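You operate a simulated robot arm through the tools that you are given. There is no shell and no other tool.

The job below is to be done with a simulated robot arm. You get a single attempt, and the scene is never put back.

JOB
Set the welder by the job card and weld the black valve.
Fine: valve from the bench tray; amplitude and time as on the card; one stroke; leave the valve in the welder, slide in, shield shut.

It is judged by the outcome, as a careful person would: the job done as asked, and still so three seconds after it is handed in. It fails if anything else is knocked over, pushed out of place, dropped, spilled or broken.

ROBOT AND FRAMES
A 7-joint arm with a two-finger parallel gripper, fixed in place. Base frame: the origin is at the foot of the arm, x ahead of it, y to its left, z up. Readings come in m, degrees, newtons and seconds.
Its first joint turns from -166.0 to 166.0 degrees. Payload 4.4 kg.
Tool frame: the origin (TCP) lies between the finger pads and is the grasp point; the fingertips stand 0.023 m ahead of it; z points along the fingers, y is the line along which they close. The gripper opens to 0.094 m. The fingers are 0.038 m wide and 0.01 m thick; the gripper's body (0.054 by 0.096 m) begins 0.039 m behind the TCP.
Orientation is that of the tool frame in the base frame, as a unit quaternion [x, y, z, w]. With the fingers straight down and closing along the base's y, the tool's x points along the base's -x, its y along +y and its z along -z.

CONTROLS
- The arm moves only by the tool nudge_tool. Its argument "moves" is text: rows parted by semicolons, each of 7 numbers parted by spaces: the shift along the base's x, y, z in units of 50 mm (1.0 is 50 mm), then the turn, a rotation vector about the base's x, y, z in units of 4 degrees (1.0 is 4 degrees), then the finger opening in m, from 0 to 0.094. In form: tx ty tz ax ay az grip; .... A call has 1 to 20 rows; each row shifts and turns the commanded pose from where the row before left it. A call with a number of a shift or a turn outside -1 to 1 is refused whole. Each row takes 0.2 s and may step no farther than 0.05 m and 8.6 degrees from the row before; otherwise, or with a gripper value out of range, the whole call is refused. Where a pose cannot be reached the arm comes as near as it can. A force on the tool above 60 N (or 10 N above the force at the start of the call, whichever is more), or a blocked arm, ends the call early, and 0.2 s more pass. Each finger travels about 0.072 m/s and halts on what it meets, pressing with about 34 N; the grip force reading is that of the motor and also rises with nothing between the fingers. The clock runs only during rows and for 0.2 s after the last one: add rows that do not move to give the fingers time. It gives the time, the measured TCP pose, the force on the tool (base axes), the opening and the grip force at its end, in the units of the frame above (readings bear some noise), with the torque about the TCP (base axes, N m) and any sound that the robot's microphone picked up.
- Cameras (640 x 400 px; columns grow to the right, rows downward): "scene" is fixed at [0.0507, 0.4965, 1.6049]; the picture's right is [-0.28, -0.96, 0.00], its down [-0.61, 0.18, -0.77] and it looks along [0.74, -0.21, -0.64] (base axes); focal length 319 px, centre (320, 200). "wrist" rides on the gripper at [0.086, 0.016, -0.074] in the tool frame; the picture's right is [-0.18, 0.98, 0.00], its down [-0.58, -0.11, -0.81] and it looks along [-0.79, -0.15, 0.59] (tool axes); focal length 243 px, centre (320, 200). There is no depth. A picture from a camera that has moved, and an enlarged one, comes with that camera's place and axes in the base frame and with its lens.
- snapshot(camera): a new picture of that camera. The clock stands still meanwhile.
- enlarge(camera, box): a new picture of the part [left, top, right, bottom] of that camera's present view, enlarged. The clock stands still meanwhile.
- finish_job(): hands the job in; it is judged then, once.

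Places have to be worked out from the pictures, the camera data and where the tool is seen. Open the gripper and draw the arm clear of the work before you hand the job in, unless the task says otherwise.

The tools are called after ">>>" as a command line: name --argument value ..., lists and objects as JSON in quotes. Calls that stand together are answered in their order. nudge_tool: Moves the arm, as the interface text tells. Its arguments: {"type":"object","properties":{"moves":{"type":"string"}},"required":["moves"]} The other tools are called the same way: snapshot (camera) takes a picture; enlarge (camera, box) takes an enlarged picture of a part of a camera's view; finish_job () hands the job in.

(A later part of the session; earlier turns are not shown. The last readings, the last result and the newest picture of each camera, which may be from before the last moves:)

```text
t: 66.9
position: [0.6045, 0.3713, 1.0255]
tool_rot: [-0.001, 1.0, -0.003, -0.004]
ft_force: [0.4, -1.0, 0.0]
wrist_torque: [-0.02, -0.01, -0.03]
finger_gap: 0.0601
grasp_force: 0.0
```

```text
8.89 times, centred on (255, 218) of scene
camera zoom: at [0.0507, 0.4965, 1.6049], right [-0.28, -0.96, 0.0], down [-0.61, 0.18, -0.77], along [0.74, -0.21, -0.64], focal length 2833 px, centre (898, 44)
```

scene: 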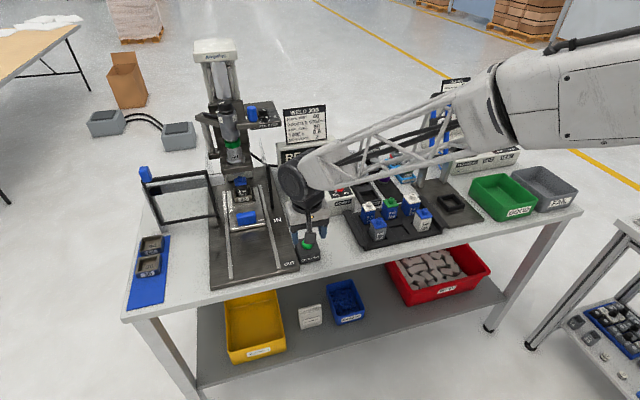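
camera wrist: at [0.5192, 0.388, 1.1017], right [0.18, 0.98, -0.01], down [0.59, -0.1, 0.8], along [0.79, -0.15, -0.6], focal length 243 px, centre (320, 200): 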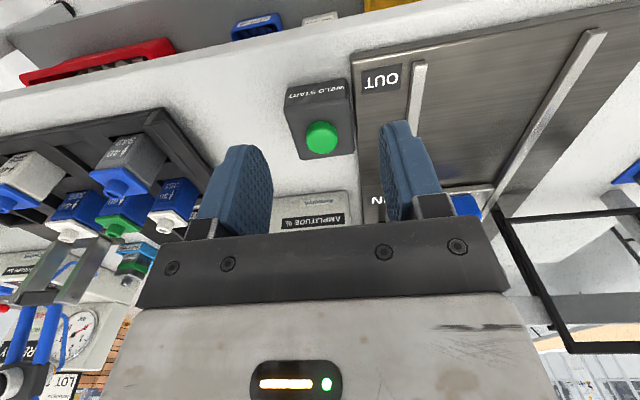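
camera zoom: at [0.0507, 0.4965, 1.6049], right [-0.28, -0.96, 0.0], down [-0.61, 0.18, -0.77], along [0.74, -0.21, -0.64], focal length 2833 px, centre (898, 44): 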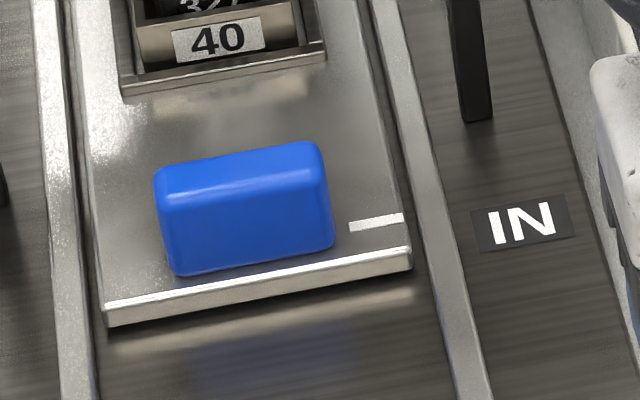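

The valve is upright under the horn with about 15 mm clearance, and the slide is at its IN stop. Next is the shield, the black frame with a blue handle at the left. I raise the arm to view it from above with the wrist camera.

>>> nudge_tool --moves "0 0.5 0.65 0 0 0 0.06; 0 0.5 0.65 0 0 0 0.06; 0 0.5 0.65 0 0 0 0.06; 0 0.5 0.65 0 0 0 0.06; 0 0.5 0.65 0 0 0 0.06; 0 0.5 0.65 0 0 0 0.06; 0 0.5 0.65 0 0 0 0.06; 0 0.5 0.65 0 0 0 0.06; 0 0.5 0.65 0 0 0 0.06; 0 0.5 0.65 0 0 0 0.06; 0 0 0 0 0 0 0.06; 0 0 0 0 0 0 0.06"

>>> snapshot --camera "wrist"

>>> enlarge --camera "wrist" --box '[260, 60, 520, 240]'

>>> enlarge --camera "scene" --box '[130, 120, 280, 240]'

```text
t: 69.5
position: [0.6058, 0.6224, 1.3506]
tool_rot: [-0.001, 1.0, -0.002, -0.004]
ft_force: [-0.7, 0.1, -0.3]
wrist_torque: [0.0, 0.02, 0.02]
finger_gap: 0.0602
grasp_force: 0.0
```

```text
taken
camera wrist: at [0.5198, 0.6386, 1.4262], right [0.18, 0.98, -0.01], down [0.59, -0.1, 0.8], along [0.79, -0.15, -0.6], focal length 243 px, centre (320, 200)
```

wrist: 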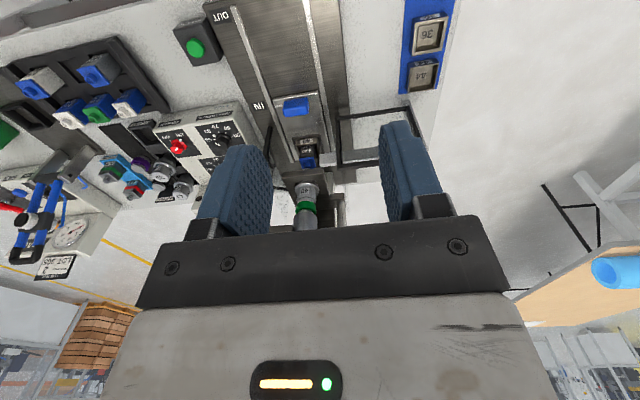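

```text
2.22 times, centred on (390, 150) of wrist
camera zoom: at [0.5198, 0.6386, 1.4262], right [0.18, 0.98, -0.01], down [0.59, -0.1, 0.8], along [0.79, -0.15, -0.6], focal length 539 px, centre (164, 311)
```

zoom: 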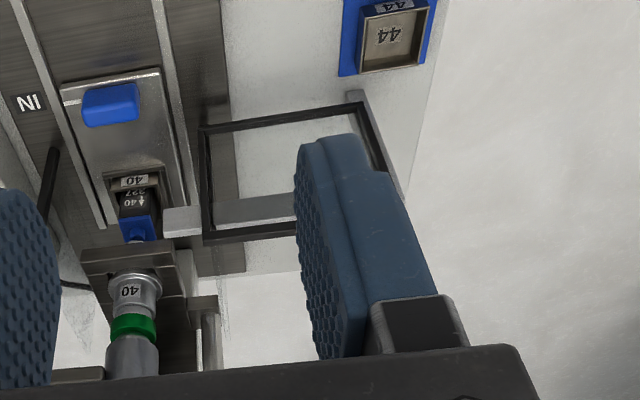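

```text
3.33 times, centred on (205, 180) of scene
camera zoom: at [0.0507, 0.4965, 1.6049], right [-0.28, -0.96, 0.0], down [-0.61, 0.18, -0.77], along [0.74, -0.21, -0.64], focal length 1062 px, centre (703, 267)
```

zoom: 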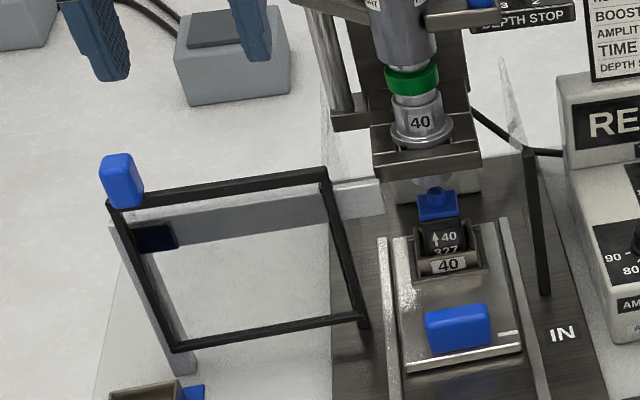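

The shield frame stands along y at x≈0.89, from y≈0.61 to y≈0.79 and z≈0.89 to 1.075. I need to know whether it slides or swings, so I zoom in on its hinge side, top rail and handle.

>>> enlarge --camera "scene" --box '[190, 160, 240, 230]'

>>> enlarge --camera "scene" --box '[130, 155, 190, 240]'

>>> enlarge --camera "wrist" --box '[325, 90, 405, 180]'

>>> enlarge --camera "scene" --box '[260, 150, 300, 220]'

```text
5.71 times, centred on (215, 195) of scene
camera zoom: at [0.0507, 0.4965, 1.6049], right [-0.28, -0.96, 0.0], down [-0.61, 0.18, -0.77], along [0.74, -0.21, -0.64], focal length 1821 px, centre (920, 229)
```

zoom: 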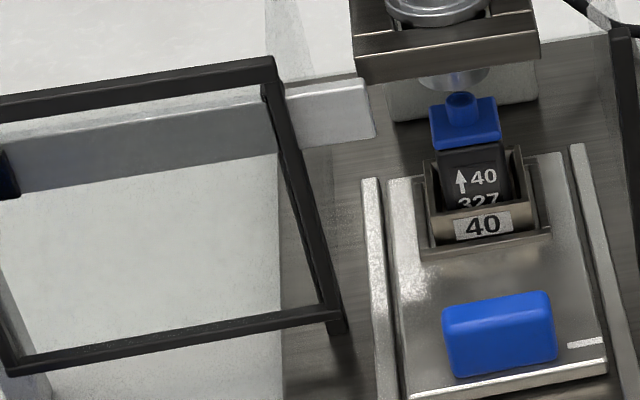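

```text
4.71 times, centred on (160, 198) of scene
camera zoom: at [0.0507, 0.4965, 1.6049], right [-0.28, -0.96, 0.0], down [-0.61, 0.18, -0.77], along [0.74, -0.21, -0.64], focal length 1500 px, centre (1073, 212)
```

zoom: 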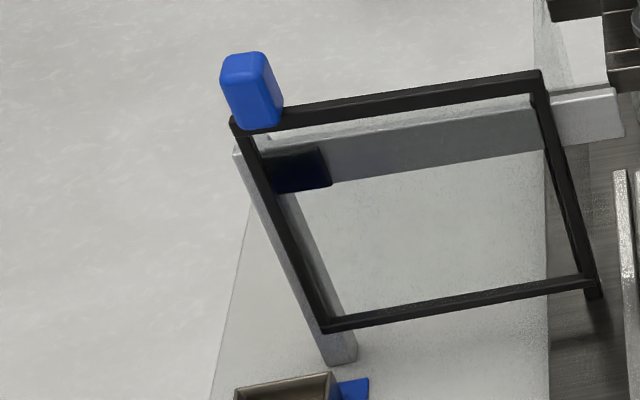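

```text
4.44 times, centred on (365, 135) of wrist
camera zoom: at [0.5198, 0.6386, 1.4262], right [0.18, 0.98, -0.01], down [0.59, -0.1, 0.8], along [0.79, -0.15, -0.6], focal length 1078 px, centre (120, 489)
```

zoom: 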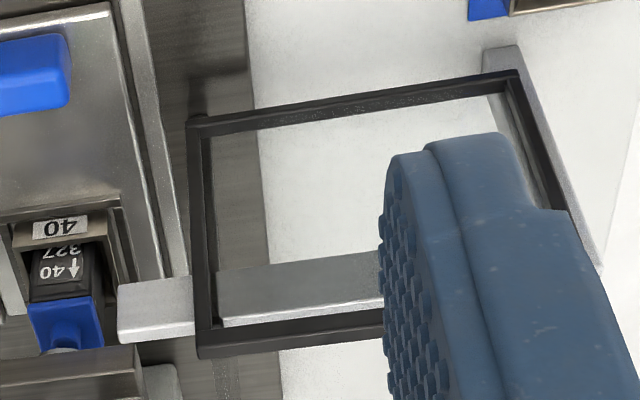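

```text
5.71 times, centred on (280, 185) of scene
camera zoom: at [0.0507, 0.4965, 1.6049], right [-0.28, -0.96, 0.0], down [-0.61, 0.18, -0.77], along [0.74, -0.21, -0.64], focal length 1821 px, centre (549, 286)
```

zoom: 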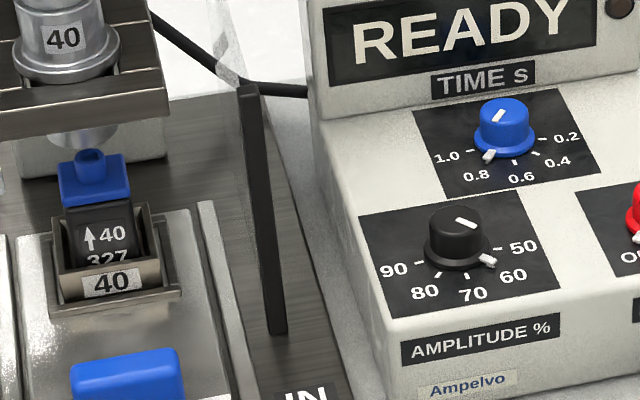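

The rail, the block behind the frame and the bench post point to a shield that slides along y, from y 0.61–0.79 to about 0.43–0.61 in front of the horn. The handle, near (0.885, 0.78, 1.095), is far out at about 1.18 m. So I yaw the tool 40° and tilt it toward horizontal to reach radially, well above everything for now.

>>> nudge_tool --moves "0.1 0 0 0 0 1 0.06; 0.1 0 0 0 0 1 0.06; 0.1 0 0 0 0 1 0.06; 0.1 0 0 0 0 1 0.06; 0.1 0 0 0 0 1 0.06; 0.1 0 0 0 0 1 0.06; 0.1 0 0 0 0 1 0.06; 0.1 0 0 0 0 1 0.06; 0.1 0 0 0 0 1 0.06; 0.1 0 0 0 0 1 0.06; 0 0 0 0.643 -0.766 0 0.06; 0 0 0 0.643 -0.766 0 0.06; 0 0 0 0.643 -0.766 0 0.06; 0 0 0 0.643 -0.766 0 0.06; 0 0 0 0.643 -0.766 0 0.06; 0 0 0 0.643 -0.766 0 0.06; 0 0 0 0.643 -0.766 0 0.06; 0 0 0 0.643 -0.766 0 0.06; 0 0 0 0 0 0 0.06; 0 0 0 0 0 0 0.06"

>>> snapshot --camera "wrist"

>>> snapshot --camera "scene"

```text
t: 73.7
position: [0.6546, 0.6225, 1.3501]
tool_rot: [-0.33, 0.904, 0.09, 0.256]
ft_force: [-0.1, -0.2, -0.3]
wrist_torque: [-0.02, -0.04, 0.04]
finger_gap: 0.0602
grasp_force: 0.1
```

```text
taken
camera wrist: at [0.559, 0.5628, 1.3692], right [-0.51, 0.85, 0.09], down [0.12, -0.03, 0.99], along [0.85, 0.52, -0.09], focal length 243 px, centre (320, 200)
```

wrist: 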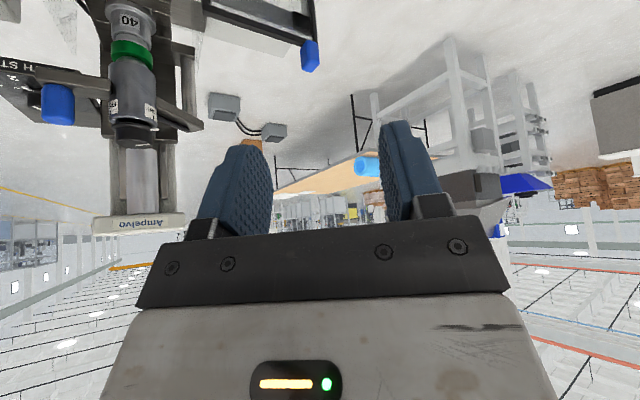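

```text
taken
```

scene: 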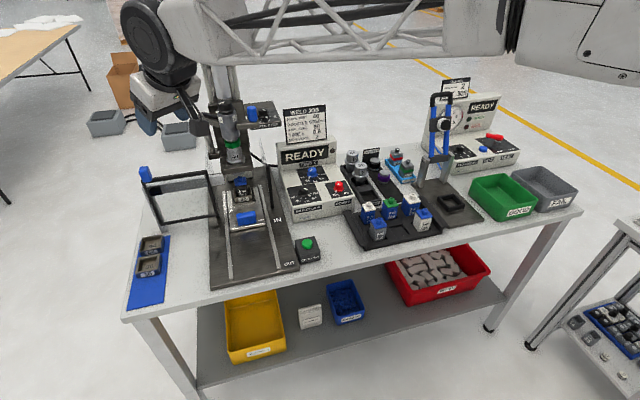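

The handle is visible ahead, with its top near z≈1.12 and y≈0.77. I continue tilting to about 60° while moving forward and down toward it, still clear.

>>> nudge_tool --moves "0.357 0.193 -0.43 0.643 -0.766 0 0.06; 0.357 0.193 -0.43 0.643 -0.766 0 0.06; 0.357 0.193 -0.43 0.643 -0.766 0 0.06; 0.357 0.193 -0.43 0.643 -0.766 0 0.06; 0.357 0.193 -0.43 0.643 -0.766 0 0.06; 0.357 0.193 -0.43 0.643 -0.766 0 0.06; 0.357 0.193 -0.43 0.643 -0.766 0 0.06; 0 0 0 0 0 0 0.06; 0 0 0 0 0 0 0.06"

>>> snapshot --camera "wrist"

>>> snapshot --camera "scene"

```text
t: 75.7
position: [0.7804, 0.6909, 1.2004]
tool_rot: [-0.296, 0.816, 0.168, 0.466]
ft_force: [-0.3, 0.8, 0.4]
wrist_torque: [0.0, 0.01, -0.02]
finger_gap: 0.06
grasp_force: 0.0
```

```text
taken
camera wrist: at [0.6869, 0.6333, 1.1638], right [-0.56, 0.81, 0.16], down [-0.24, -0.34, 0.91], along [0.79, 0.47, 0.38], focal length 243 px, centre (320, 200)
```

wrist: 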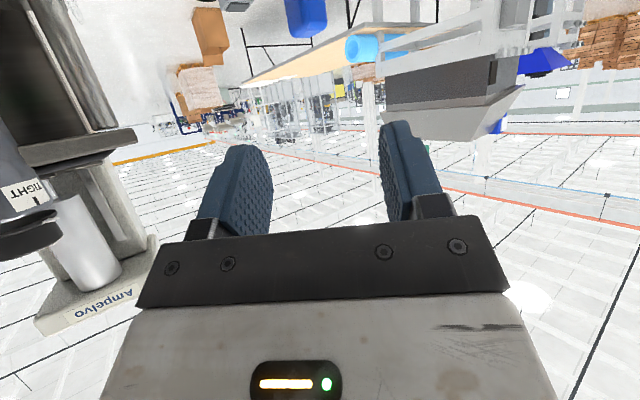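

```text
taken
```

scene: 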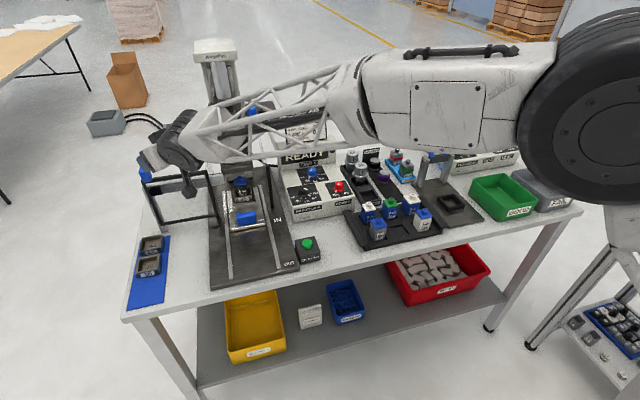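

The arm reaches well here. The handle spans y≈0.75–0.785 with its top at z≈1.115. To push it squarely along y I reduce the yaw to about 8° while shifting to y≈0.766, and look again.

>>> nudge_tool --moves "-0.1 0.19 0 0 0 -1 0.06; -0.1 0.19 0 0 0 -1 0.06; -0.1 0.19 0 0 0 -1 0.06; -0.1 0.19 0 0 0 -1 0.06; 0 0.19 0 0 0 -1 0.06; 0 0.19 0 0 0 -1 0.06; 0 0.19 0 0 0 -1 0.06; 0 0.19 0 0 0 -1 0.06; 0 0 0 0 0 0 0.06; 0 0 0 0 0 0 0.06"

>>> snapshot --camera "wrist"

>>> enlarge --camera "scene" --box '[100, 80, 300, 240]'

```text
t: 77.9
position: [0.7595, 0.7668, 1.1995]
tool_rot: [-0.059, 0.866, 0.033, 0.495]
ft_force: [0.8, 0.0, -0.6]
wrist_torque: [-0.02, -0.02, 0.0]
finger_gap: 0.0598
grasp_force: 0.1
```

```text
taken
camera wrist: at [0.6503, 0.7666, 1.1635], right [-0.04, 0.99, 0.16], down [-0.38, -0.16, 0.91], along [0.92, -0.02, 0.38], focal length 243 px, centre (320, 200)
```

wrist: 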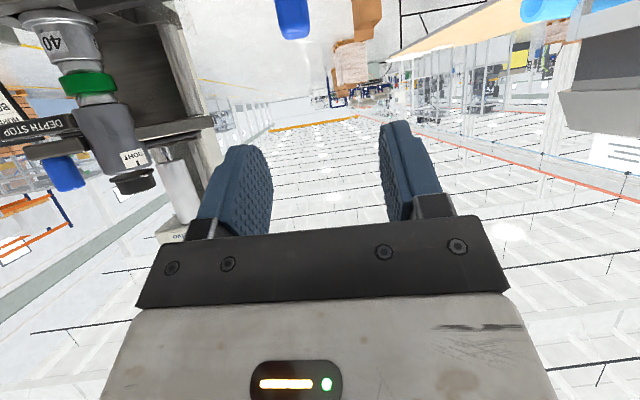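

```text
2.50 times, centred on (200, 160) of scene
camera zoom: at [0.0507, 0.4965, 1.6049], right [-0.28, -0.96, 0.0], down [-0.61, 0.18, -0.77], along [0.74, -0.21, -0.64], focal length 797 px, centre (620, 300)
```

zoom: 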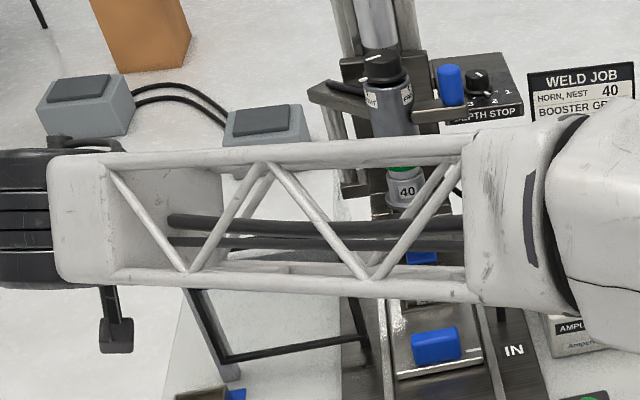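

The handle's front face is at y≈0.751–0.775 with its top at z≈1.115. I approach with open fingers straddling it and stop about halfway to check.

>>> nudge_tool --moves "0.4 -0.015 -0.4375 0 0 0 0.06; 0.4 -0.015 -0.4375 0 0 0 0.06; 0.3 -0.015 -0.4375 0 0 0 0.06; 0 0 0 0 0 0 0.06; 0 0 0 0 0 0 0.06"

>>> snapshot --camera "wrist"

>>> enlarge --camera "wrist" --box '[200, 40, 440, 220]'

```text
t: 79.1
position: [0.817, 0.7627, 1.1323]
tool_rot: [-0.06, 0.866, 0.033, 0.496]
ft_force: [0.7, 0.1, -0.1]
wrist_torque: [0.01, 0.03, 0.02]
finger_gap: 0.0602
grasp_force: 0.0
```

```text
taken
camera wrist: at [0.7071, 0.7642, 1.0968], right [-0.04, 0.99, 0.16], down [-0.38, -0.16, 0.91], along [0.92, -0.02, 0.38], focal length 243 px, centre (320, 200)
```

wrist: 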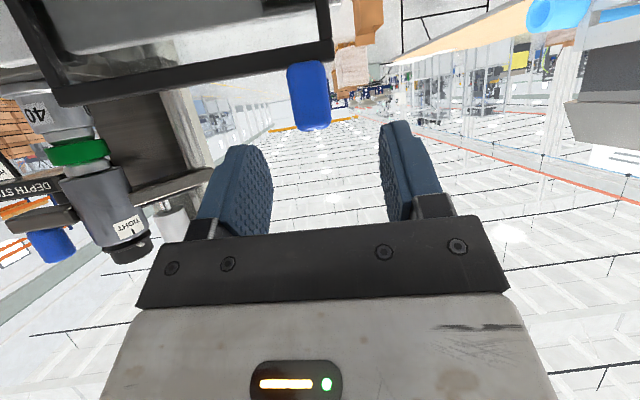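

```text
2.22 times, centred on (320, 130) of wrist
camera zoom: at [0.7071, 0.7642, 1.0968], right [-0.04, 0.99, 0.16], down [-0.38, -0.16, 0.91], along [0.92, -0.02, 0.38], focal length 539 px, centre (320, 356)
```

zoom: 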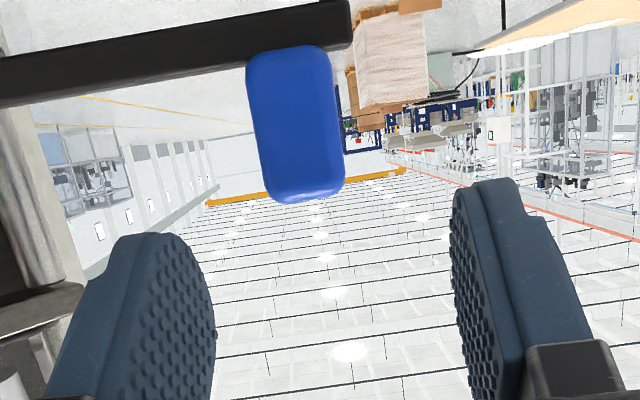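

The handle is centred between the fingers (y 0.752–0.777, top z≈1.116, frame top z≈1.078). I move in so the fingers straddle it just above the frame's top bar.

>>> nudge_tool --moves "0.4 0.015 -0.12 0 0 0 0.06; 0.4 0.015 -0.12 0 0 0 0.06; 0.2 0.01 -0.12 0 0 0 0.06; 0 0 0 0 0 0 0.06; 0 0 0 0 0 0 0.06"

>>> snapshot --camera "wrist"

>>> enlarge --camera "scene" --box '[100, 130, 260, 250]'

```text
t: 80.3
position: [0.8667, 0.765, 1.1149]
tool_rot: [-0.06, 0.866, 0.033, 0.495]
ft_force: [-0.5, -0.8, 0.2]
wrist_torque: [0.03, 0.03, -0.02]
finger_gap: 0.06
grasp_force: 0.0
```

```text
taken
camera wrist: at [0.7567, 0.7662, 1.0794], right [-0.04, 0.99, 0.16], down [-0.38, -0.16, 0.91], along [0.92, -0.02, 0.38], focal length 243 px, centre (320, 200)
```

wrist: 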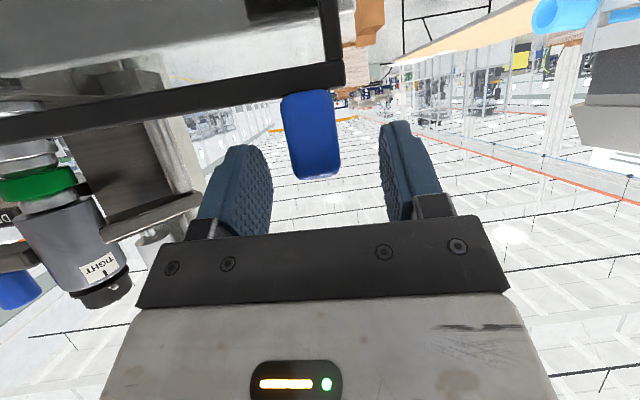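

```text
3.33 times, centred on (180, 190) of scene
camera zoom: at [0.0507, 0.4965, 1.6049], right [-0.28, -0.96, 0.0], down [-0.61, 0.18, -0.77], along [0.74, -0.21, -0.64], focal length 1062 px, centre (787, 233)
```

zoom: 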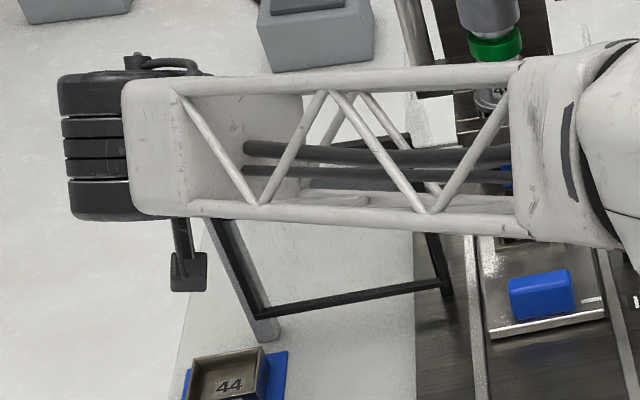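

The handle is between the fingers, but its face is near x≈0.885, about level with the fingertips. I go 22 mm further forward so that the pads overlap it.

>>> nudge_tool --moves "0.22 0 0 0 0 0 0.06; 0.22 0 0 0 0 0 0.06; 0 0 0 0 0 0 0.06; 0 0 0 0 0 0 0.06"

>>> enlarge --camera "wrist" --box '[200, 40, 440, 230]'

```text
t: 81.3
position: [0.8859, 0.7672, 1.1155]
tool_rot: [-0.061, 0.865, 0.033, 0.496]
ft_force: [-0.2, 0.4, 0.4]
wrist_torque: [-0.02, -0.02, 0.01]
finger_gap: 0.0602
grasp_force: 0.1
```

```text
2.11 times, centred on (320, 135) of wrist
camera zoom: at [0.7782, 0.7664, 1.0791], right [-0.04, 0.99, 0.16], down [-0.38, -0.16, 0.91], along [0.92, -0.02, 0.38], focal length 511 px, centre (320, 337)
```

zoom: 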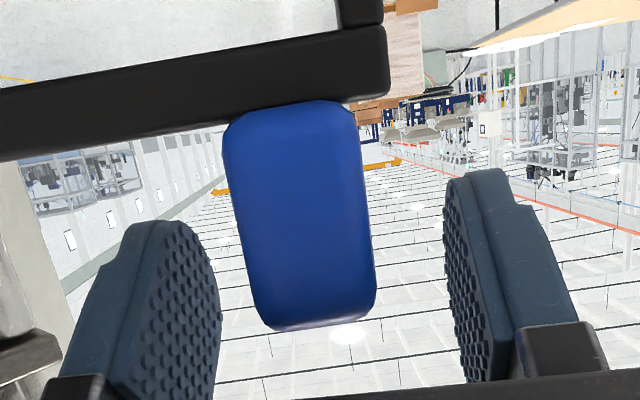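

The pads now overlap the handle (front face x≈0.876, tips at x≈0.905). I narrow the fingers to 40 mm around it and test a push along -y.

>>> nudge_tool --moves "0 0 0 0 0 0 0.04; 0 0 0 0 0 0 0.04; 0 -0.1 0 0 0 0 0.04; 0 -0.1 0 0 0 0 0.04; 0 -0.1 0 0 0 0 0.04; 0 -0.1 0 0 0 0 0.04; 0 0 0 0 0 0 0.04"

>>> enlarge --camera "wrist" --box '[200, 40, 440, 230]'

>>> enlarge --camera "scene" --box '[100, 130, 260, 250]'

```text
t: 82.9
position: [0.888, 0.7453, 1.1152]
tool_rot: [-0.059, 0.866, 0.032, 0.495]
ft_force: [-0.3, 1.2, 0.3]
wrist_torque: [0.01, -0.01, -0.01]
finger_gap: 0.0405
grasp_force: 0.2
```

```text
2.11 times, centred on (320, 135) of wrist
camera zoom: at [0.7782, 0.7461, 1.0798], right [-0.04, 0.99, 0.16], down [-0.38, -0.16, 0.91], along [0.92, -0.02, 0.38], focal length 511 px, centre (320, 337)
```

zoom: 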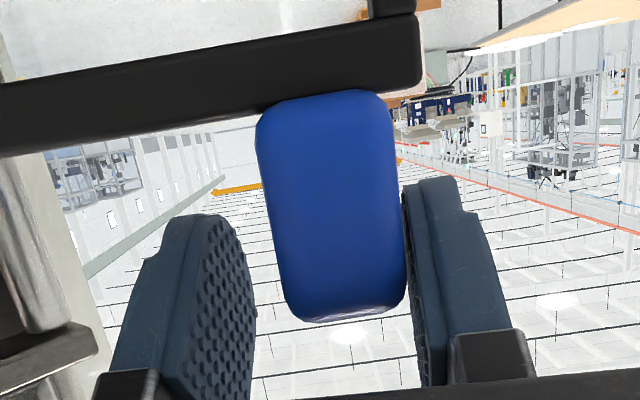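

```text
3.33 times, centred on (180, 190) of scene
camera zoom: at [0.0507, 0.4965, 1.6049], right [-0.28, -0.96, 0.0], down [-0.61, 0.18, -0.77], along [0.74, -0.21, -0.64], focal length 1062 px, centre (787, 233)
```

zoom: 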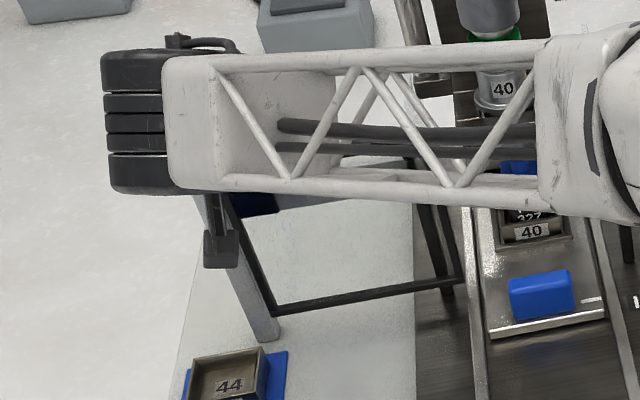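

The shield slides freely, with the frame already moving off its bench post at only about 1 N. I keep pushing it along -y at a steady 50 mm/s.

>>> nudge_tool --moves "0 -0.15 0 0 0 0 0.04; 0 -0.2 0 0 0 0 0.04; 0 -0.2 0 0 0 0 0.04; 0 -0.2 0 0 0 0 0.04; 0 -0.2 0 0 0 0 0.04; 0 -0.2 0 0 0 0 0.04; 0 -0.2 0 0 0 0 0.04; 0 -0.2 0 0 0 0 0.04; 0 -0.2 0 0 0 0 0.04; 0 -0.15 0 0 0 0 0.04; 0 0 0 0 0 0 0.04"

>>> snapshot --camera "wrist"

>>> snapshot --camera "scene"

```text
t: 85.3
position: [0.8866, 0.6517, 1.1159]
tool_rot: [-0.06, 0.866, 0.033, 0.495]
ft_force: [0.5, -0.5, -0.1]
wrist_torque: [-0.01, -0.05, -0.03]
finger_gap: 0.0401
grasp_force: 0.1
```

```text
taken
camera wrist: at [0.7777, 0.6514, 1.0798], right [-0.04, 0.99, 0.16], down [-0.38, -0.16, 0.91], along [0.92, -0.02, 0.38], focal length 243 px, centre (320, 200)
```

wrist: 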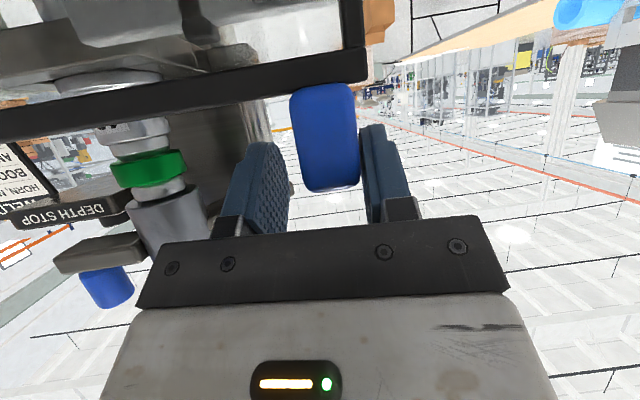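

```text
taken
```

scene: 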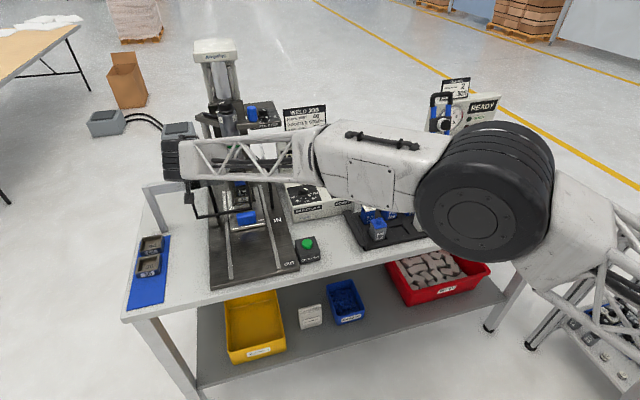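

About 105 mm done and still free. I continue, slowing toward the right-hand post.

>>> nudge_tool --moves "0 -0.2 0 0 0 0 0.04; 0 -0.2 0 0 0 0 0.04; 0 -0.2 0 0 0 0 0.04; 0 -0.2 0 0 0 0 0.04; 0 -0.15 0 0 0 0 0.04; 0 -0.1 0 0 0 0 0.04; 0 -0.1 0 0 0 0 0.04; 0 0 0 0 0 0 0.04"

>>> snapshot --camera "wrist"

>>> enlarge --camera "scene" --box '[130, 120, 310, 250]'

```text
t: 87.1
position: [0.888, 0.5936, 1.1158]
tool_rot: [-0.06, 0.866, 0.033, 0.495]
ft_force: [-0.4, 0.7, -0.4]
wrist_torque: [0.03, 0.0, -0.05]
finger_gap: 0.0406
grasp_force: 0.5
```

```text
taken
camera wrist: at [0.7782, 0.5948, 1.08], right [-0.04, 0.99, 0.16], down [-0.38, -0.16, 0.91], along [0.92, -0.02, 0.38], focal length 243 px, centre (320, 200)
```

wrist: 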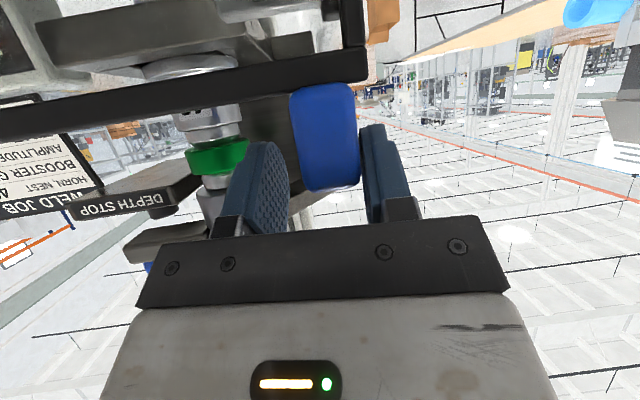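

```text
3.08 times, centred on (220, 185) of scene
camera zoom: at [0.0507, 0.4965, 1.6049], right [-0.28, -0.96, 0.0], down [-0.61, 0.18, -0.77], along [0.74, -0.21, -0.64], focal length 981 px, centre (628, 246)
```

zoom: 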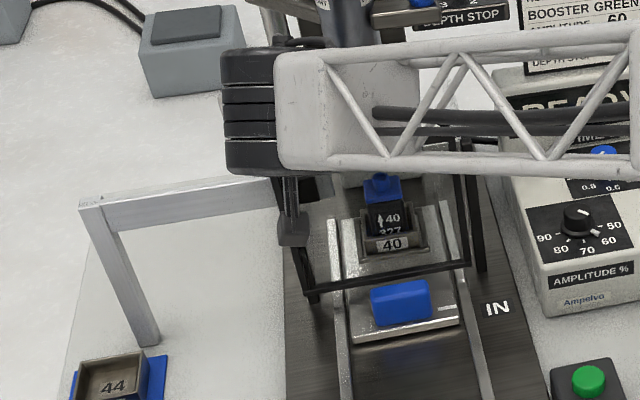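

The frame is nearly at the right post. I push the last bit in 4 mm rows until it meets its stop.

>>> nudge_tool --moves "0 -0.08 0 0 0 0 0.04; 0 -0.08 0 0 0 0 0.04; 0 -0.08 0 0 0 0 0.04; 0 -0.08 0 0 0 0 0.04; 0 0 0 0 0 0 0.04"

>>> enlarge --camera "scene" --box '[180, 150, 300, 240]'

```text
t: 88.3
position: [0.8859, 0.5773, 1.1164]
tool_rot: [-0.061, 0.866, 0.033, 0.495]
ft_force: [-2.1, 25.7, -4.5]
wrist_torque: [0.17, -0.22, -0.49]
finger_gap: 0.0519
grasp_force: 12.7
```

```text
4.44 times, centred on (240, 195) of scene
camera zoom: at [0.0507, 0.4965, 1.6049], right [-0.28, -0.96, 0.0], down [-0.61, 0.18, -0.77], along [0.74, -0.21, -0.64], focal length 1417 px, centre (676, 222)
```

zoom: 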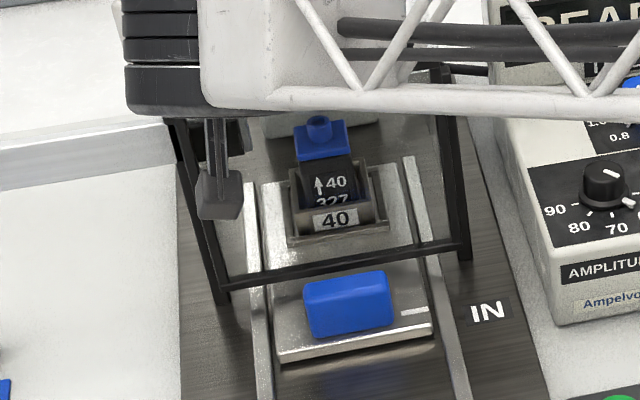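

The force rose to 26 N and the +y finger is being pushed back, so the shield is at its closed stop against the right post. I open, centre off the handle, and retract along the tool axis.

>>> nudge_tool --moves "0 0.06 0 0 0 0 0.06; 0 0.1 0 0 0 0 0.06; 0 0 0 0 0 0 0.06; -0.5 -0.07 0.3 0 0 0 0.06; -0.7 -0.09 0.4 0 0 0 0.06; -0.7 -0.09 0.4 0 0 0 0.06; -0.7 -0.09 0.4 0 0 0 0.06; -0.6 0 0.6 0 0 0 0.06; 0 0 0 0 0 0 0.06"

>>> snapshot --camera "wrist"

>>> enlarge --camera "scene" --box '[130, 120, 310, 250]'

```text
t: 90.3
position: [0.7276, 0.5678, 1.2198]
tool_rot: [-0.06, 0.866, 0.033, 0.495]
ft_force: [0.4, 0.5, 0.6]
wrist_torque: [0.01, 0.0, 0.0]
finger_gap: 0.0601
grasp_force: 0.0
```

```text
taken
camera wrist: at [0.6178, 0.5688, 1.1839], right [-0.04, 0.99, 0.16], down [-0.38, -0.16, 0.91], along [0.92, -0.02, 0.38], focal length 243 px, centre (320, 200)
```

wrist: 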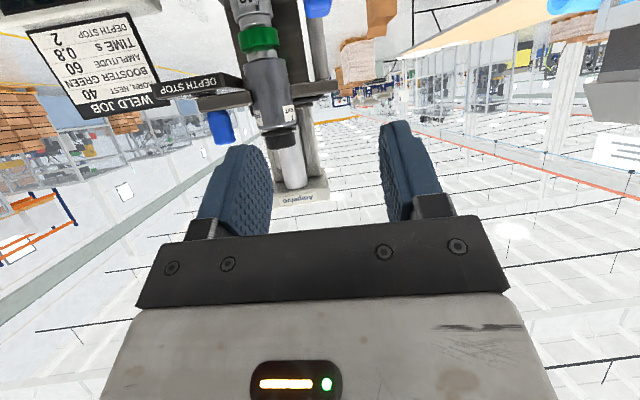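

```text
3.08 times, centred on (220, 185) of scene
camera zoom: at [0.0507, 0.4965, 1.6049], right [-0.28, -0.96, 0.0], down [-0.61, 0.18, -0.77], along [0.74, -0.21, -0.64], focal length 981 px, centre (628, 246)
```

zoom: 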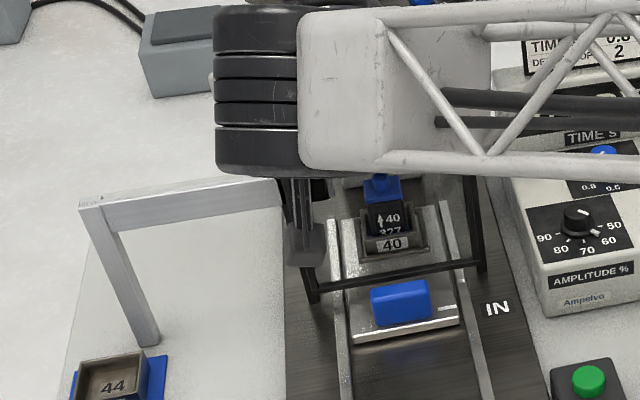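

The shield stands closed between both posts. I turn the tool back to pointing down while moving away toward the weld start button.

>>> nudge_tool --moves "-0.144 -0.277 -0.05 -0.139 0.99 0 0.06; -0.144 -0.277 -0.05 -0.139 0.99 0 0.06; -0.144 -0.277 -0.05 -0.139 0.99 0 0.06; -0.144 -0.277 -0.05 -0.139 0.99 0 0.06; -0.144 -0.277 -0.05 -0.139 0.99 0 0.06; -0.144 -0.277 -0.05 -0.139 0.99 0 0.06; -0.144 -0.277 -0.05 -0.139 0.99 0 0.06; -0.144 -0.277 -0.05 -0.139 0.99 0 0.06; -0.144 -0.277 -0.05 -0.139 0.99 0 0.06; -0.144 -0.277 -0.05 -0.139 0.99 0 0.06; -0.144 -0.277 -0.05 -0.139 0.99 0 0.06; -0.144 -0.277 -0.05 -0.139 0.99 0 0.06; -0.144 -0.277 -0.05 -0.139 0.99 0 0.06; -0.144 -0.277 -0.05 -0.139 0.99 0 0.06; -0.144 -0.277 -0.05 -0.12 0.86 0 0.06; 0 0 0 0 0 -1 0.06; 0 0 0 0 0 -1 0.06; 0 0 0 0 0 0 0.06; 0 0 0 0 0 0 0.06"

>>> snapshot --camera "wrist"

>>> snapshot --camera "scene"

>>> enlarge --camera "scene" --box '[180, 110, 300, 240]'

```text
t: 94.3
position: [0.6203, 0.3608, 1.183]
tool_rot: [-0.001, 1.0, -0.003, -0.001]
ft_force: [-0.4, 0.3, -0.5]
wrist_torque: [0.0, -0.02, 0.0]
finger_gap: 0.0597
grasp_force: 0.1
```

```text
taken
camera wrist: at [0.534, 0.3761, 1.2582], right [0.18, 0.98, 0.0], down [0.58, -0.1, 0.81], along [0.79, -0.15, -0.59], focal length 243 px, centre (320, 200)
```

wrist: 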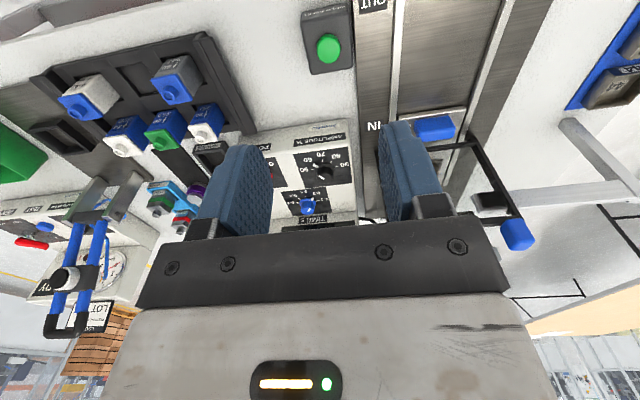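

```text
taken
```

scene: 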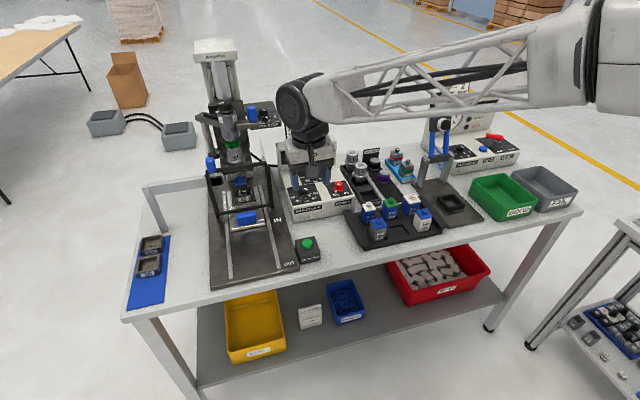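

```text
3.08 times, centred on (240, 175) of scene
camera zoom: at [0.0507, 0.4965, 1.6049], right [-0.28, -0.96, 0.0], down [-0.61, 0.18, -0.77], along [0.74, -0.21, -0.64], focal length 981 px, centre (566, 277)
```

zoom: 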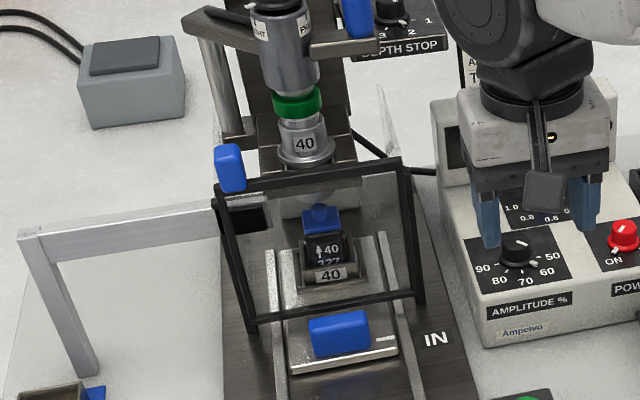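

The shield is shut across both posts with its handle at the left. I now locate the weld start button and check the display before pressing.

>>> enlarge --camera "wrist" --box '[290, 0, 370, 90]'

>>> enlarge --camera "wrist" --box '[265, 130, 375, 235]'

>>> enlarge --camera "scene" --box '[285, 225, 330, 270]'

```text
4.44 times, centred on (330, 45) of wrist
camera zoom: at [0.534, 0.3761, 1.2582], right [0.18, 0.98, 0.0], down [0.58, -0.1, 0.81], along [0.79, -0.15, -0.59], focal length 1078 px, centre (276, 889)
```

zoom: 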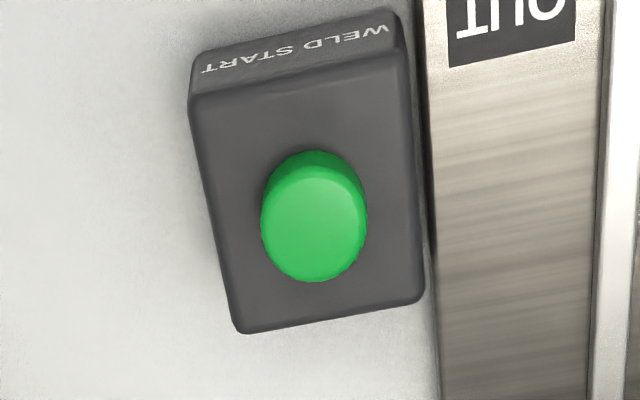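

```text
3.81 times, centred on (320, 182) of wrist
camera zoom: at [0.534, 0.3761, 1.2582], right [0.18, 0.98, 0.0], down [0.58, -0.1, 0.81], along [0.79, -0.15, -0.59], focal length 924 px, centre (320, 267)
```

zoom: 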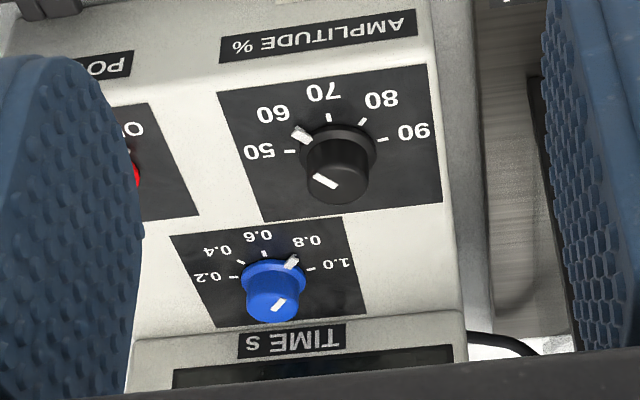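

```text
8.89 times, centred on (308, 248) of scene
camera zoom: at [0.0507, 0.4965, 1.6049], right [-0.28, -0.96, 0.0], down [-0.61, 0.18, -0.77], along [0.74, -0.21, -0.64], focal length 2833 px, centre (431, -222)
```

zoom: 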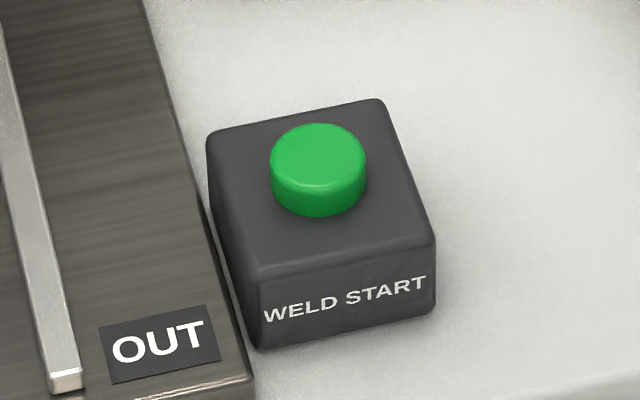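

Amplitude 60 and time 0.8 still stand. The button top is at about (0.673, 0.361, 0.918). I close the fingers and go to just above it.

>>> nudge_tool --moves "0.176 0 -0.743 0 0 0 0.03; 0.176 0 -0.743 0 0 0 0; 0.176 0 -0.743 0 0 0 0; 0.176 0 -0.743 0 0 0 0; 0.176 0 -0.743 0 0 0 0; 0.176 0 -0.743 0 0 0 0; 0 0 0 0 0 0 0; 0 0 0 0 0 0 0"

>>> snapshot --camera "wrist"

>>> enlarge --camera "scene" --box '[270, 190, 350, 270]'

```text
t: 96.1
position: [0.6726, 0.3605, 0.9609]
tool_rot: [0.001, 1.0, -0.002, 0.0]
ft_force: [0.2, -0.6, 0.2]
wrist_torque: [0.01, -0.03, 0.0]
finger_gap: 0.0
grasp_force: 34.3
```

```text
taken
camera wrist: at [0.5868, 0.3768, 1.0359], right [0.18, 0.98, 0.0], down [0.58, -0.1, 0.81], along [0.79, -0.15, -0.59], focal length 243 px, centre (320, 200)
```

wrist: 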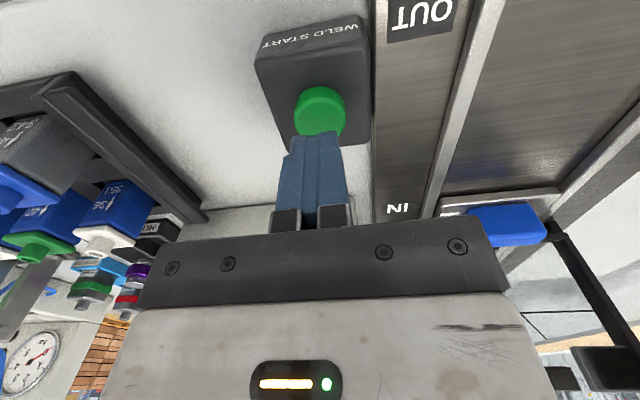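

```text
5.00 times, centred on (310, 230) of scene
camera zoom: at [0.0507, 0.4965, 1.6049], right [-0.28, -0.96, 0.0], down [-0.61, 0.18, -0.77], along [0.74, -0.21, -0.64], focal length 1594 px, centre (370, 50)
```

zoom: 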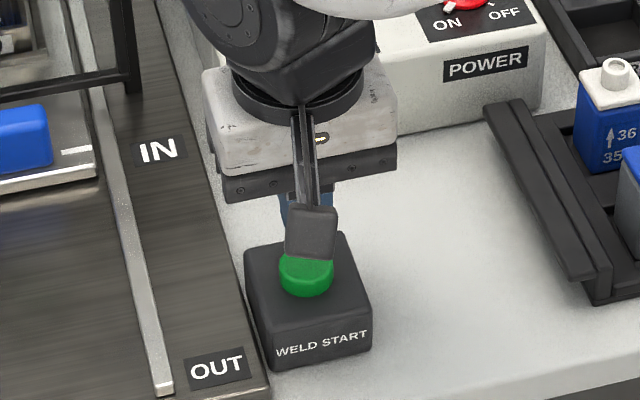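

I enlarge to check whether the fingertip is centred over the button before pressing.

>>> enlarge --camera "wrist" --box '[250, 20, 390, 170]'

```text
2.67 times, centred on (320, 95) of wrist
camera zoom: at [0.5868, 0.3768, 1.0359], right [0.18, 0.98, 0.0], down [0.58, -0.1, 0.81], along [0.79, -0.15, -0.59], focal length 647 px, centre (320, 480)
```

zoom: 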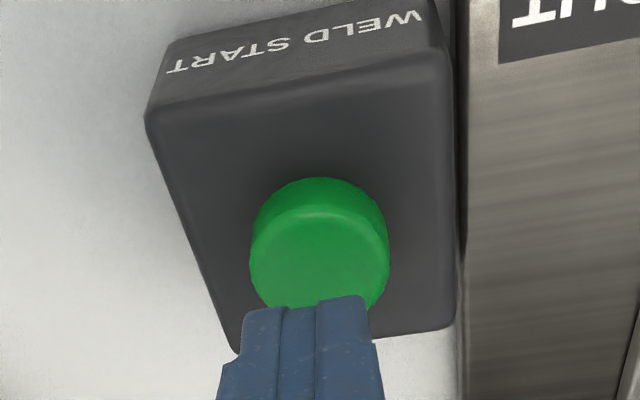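

The fingertip is over the button within about 4 mm, so I correct 3 mm in x and lower to just above contact.

>>> nudge_tool --moves "-0.06 0 -0.2 0 0 0 0; 0 0 -0.1 0 0 0 0; 0 0 0 0 0 0 0"

>>> nudge_tool --moves "0 0 -0.04 0 0 0 0; 0 0 -0.04 0 0 0 0; 0 0 -0.04 0 0 0 0; 0 0 0 0 0 0 0"

```text
t: 96.9
position: [0.6696, 0.3592, 0.9451]
tool_rot: [-0.002, 1.0, -0.003, 0.0]
ft_force: [-0.4, -0.9, -0.2]
wrist_torque: [0.0, 0.02, -0.02]
finger_gap: 0.0003
grasp_force: 33.8
```

```text
t: 97.9
position: [0.6697, 0.3601, 0.9396]
tool_rot: [-0.001, 1.0, -0.003, 0.0]
ft_force: [-0.3, 0.4, 0.0]
wrist_torque: [-0.01, 0.01, 0.01]
finger_gap: 0.0
grasp_force: 33.9
```

No contact yet at tip z≈0.917. I continue down in 2 mm steps.

>>> nudge_tool --moves "0 0 -0.04 0 0 0 0; 0 0 -0.04 0 0 0 0; 0 0 0 0 0 0 0"

```text
t: 98.7
position: [0.6694, 0.3607, 0.9353]
tool_rot: [-0.001, 1.0, -0.004, 0.001]
ft_force: [-0.2, 0.0, 0.4]
wrist_torque: [0.01, 0.02, 0.04]
finger_gap: 0.0
grasp_force: 34.5
```

Tip z≈0.912 and still nothing, so I go on in the same small steps.

>>> nudge_tool --moves "0 0 -0.03 0 0 0 0; 0 0 -0.03 0 0 0 0; 0 0 0 0 0 0 0"

>>> snapshot --camera "wrist"

```text
t: 99.5
position: [0.669, 0.3604, 0.9317]
tool_rot: [-0.001, 1.0, -0.002, 0.0]
ft_force: [-0.7, 1.1, 1.9]
wrist_torque: [0.0, 0.01, 0.0]
finger_gap: 0.0
grasp_force: 34.1
heard: click
```

```text
taken
camera wrist: at [0.5829, 0.3763, 1.0074], right [0.18, 0.98, 0.0], down [0.58, -0.1, 0.81], along [0.79, -0.15, -0.59], focal length 243 px, centre (320, 200)
```

wrist: 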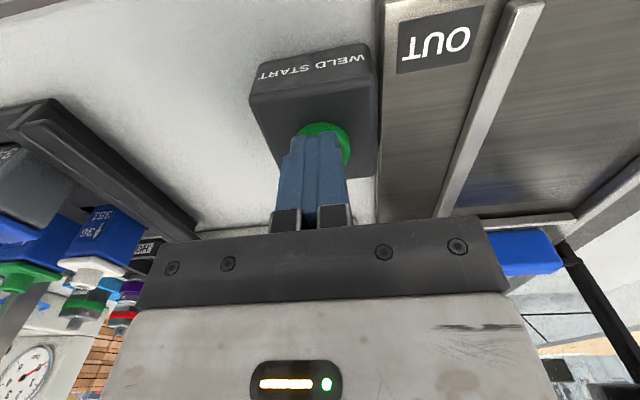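

A click was heard, so the button has been pressed once. I lift straight off and watch the weld from the scene camera.

>>> nudge_tool --moves "0 0 0.4 0 0 0 0; 0 0 0.6 0 0 0 0"

>>> snapshot --camera "scene"

>>> enlarge --camera "scene" --box '[190, 90, 350, 230]'

```text
t: 100.1
position: [0.6711, 0.3619, 0.9834]
tool_rot: [0.0, 1.0, -0.002, -0.001]
ft_force: [-0.7, -0.6, 0.4]
wrist_torque: [-0.02, 0.03, 0.0]
finger_gap: 0.0
grasp_force: 33.6
```

```text
taken
```

scene: 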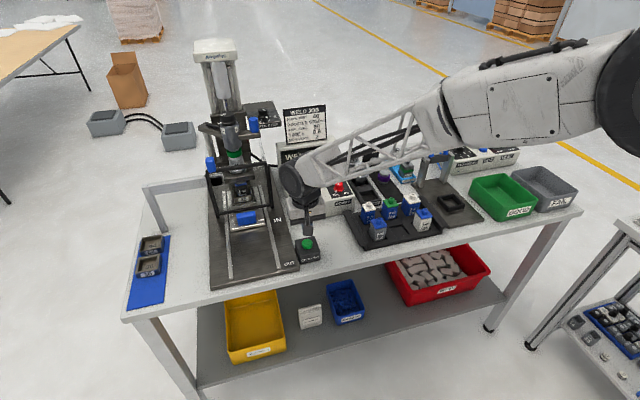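

```text
2.86 times, centred on (270, 160) of scene
camera zoom: at [0.0507, 0.4965, 1.6049], right [-0.28, -0.96, 0.0], down [-0.61, 0.18, -0.77], along [0.74, -0.21, -0.64], focal length 911 px, centre (463, 314)
```

zoom: 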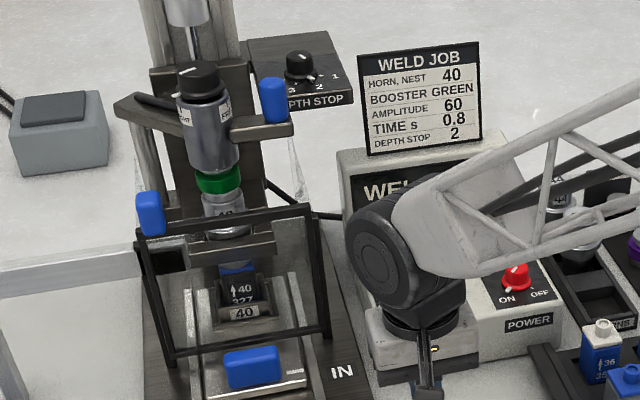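

The welder is stroking: the head has come down and the display begins with "WEL". I draw the arm up and back clear, and let the cycle finish.

>>> nudge_tool --moves "0 0 0.8 0 0 0 0; -0.2 0 0.8 0 0 0 0.03; -0.4 -0.4 0.6 0 0 0 0.06; -0.4 -0.6 0.5 0 0 0 0.06; -0.4 -0.7 0.5 0 0 0 0.06; -0.4 -0.7 0.4 0 0 0 0.06; -0.4 -0.7 0.2 0 0 0 0.06; -0.4 -0.7 0 0 0 0 0.06; 0 0 0 0 0 0 0.06; 0 0 0 0 0 0 0.06; 0 0 0 0 0 0 0.06; 0 0 0 0 0 0 0.06"

>>> snapshot --camera "scene"

>>> enlarge --camera "scene" --box '[190, 90, 350, 230]'

```text
t: 102.7
position: [0.5399, 0.1693, 1.1711]
tool_rot: [-0.002, 1.0, -0.002, 0.0]
ft_force: [-0.5, 0.6, 0.3]
wrist_torque: [-0.02, 0.01, -0.02]
finger_gap: 0.0598
grasp_force: 0.0
```

```text
taken
```

scene: 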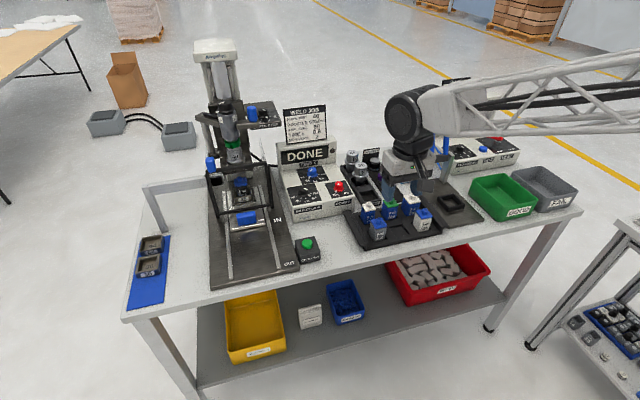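

```text
2.86 times, centred on (270, 160) of scene
camera zoom: at [0.0507, 0.4965, 1.6049], right [-0.28, -0.96, 0.0], down [-0.61, 0.18, -0.77], along [0.74, -0.21, -0.64], focal length 911 px, centre (463, 314)
```

zoom: 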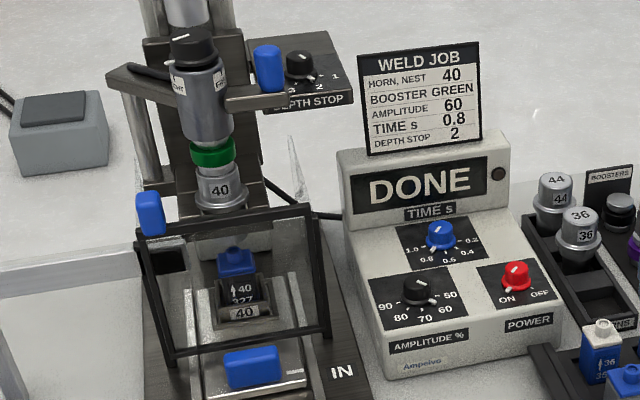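

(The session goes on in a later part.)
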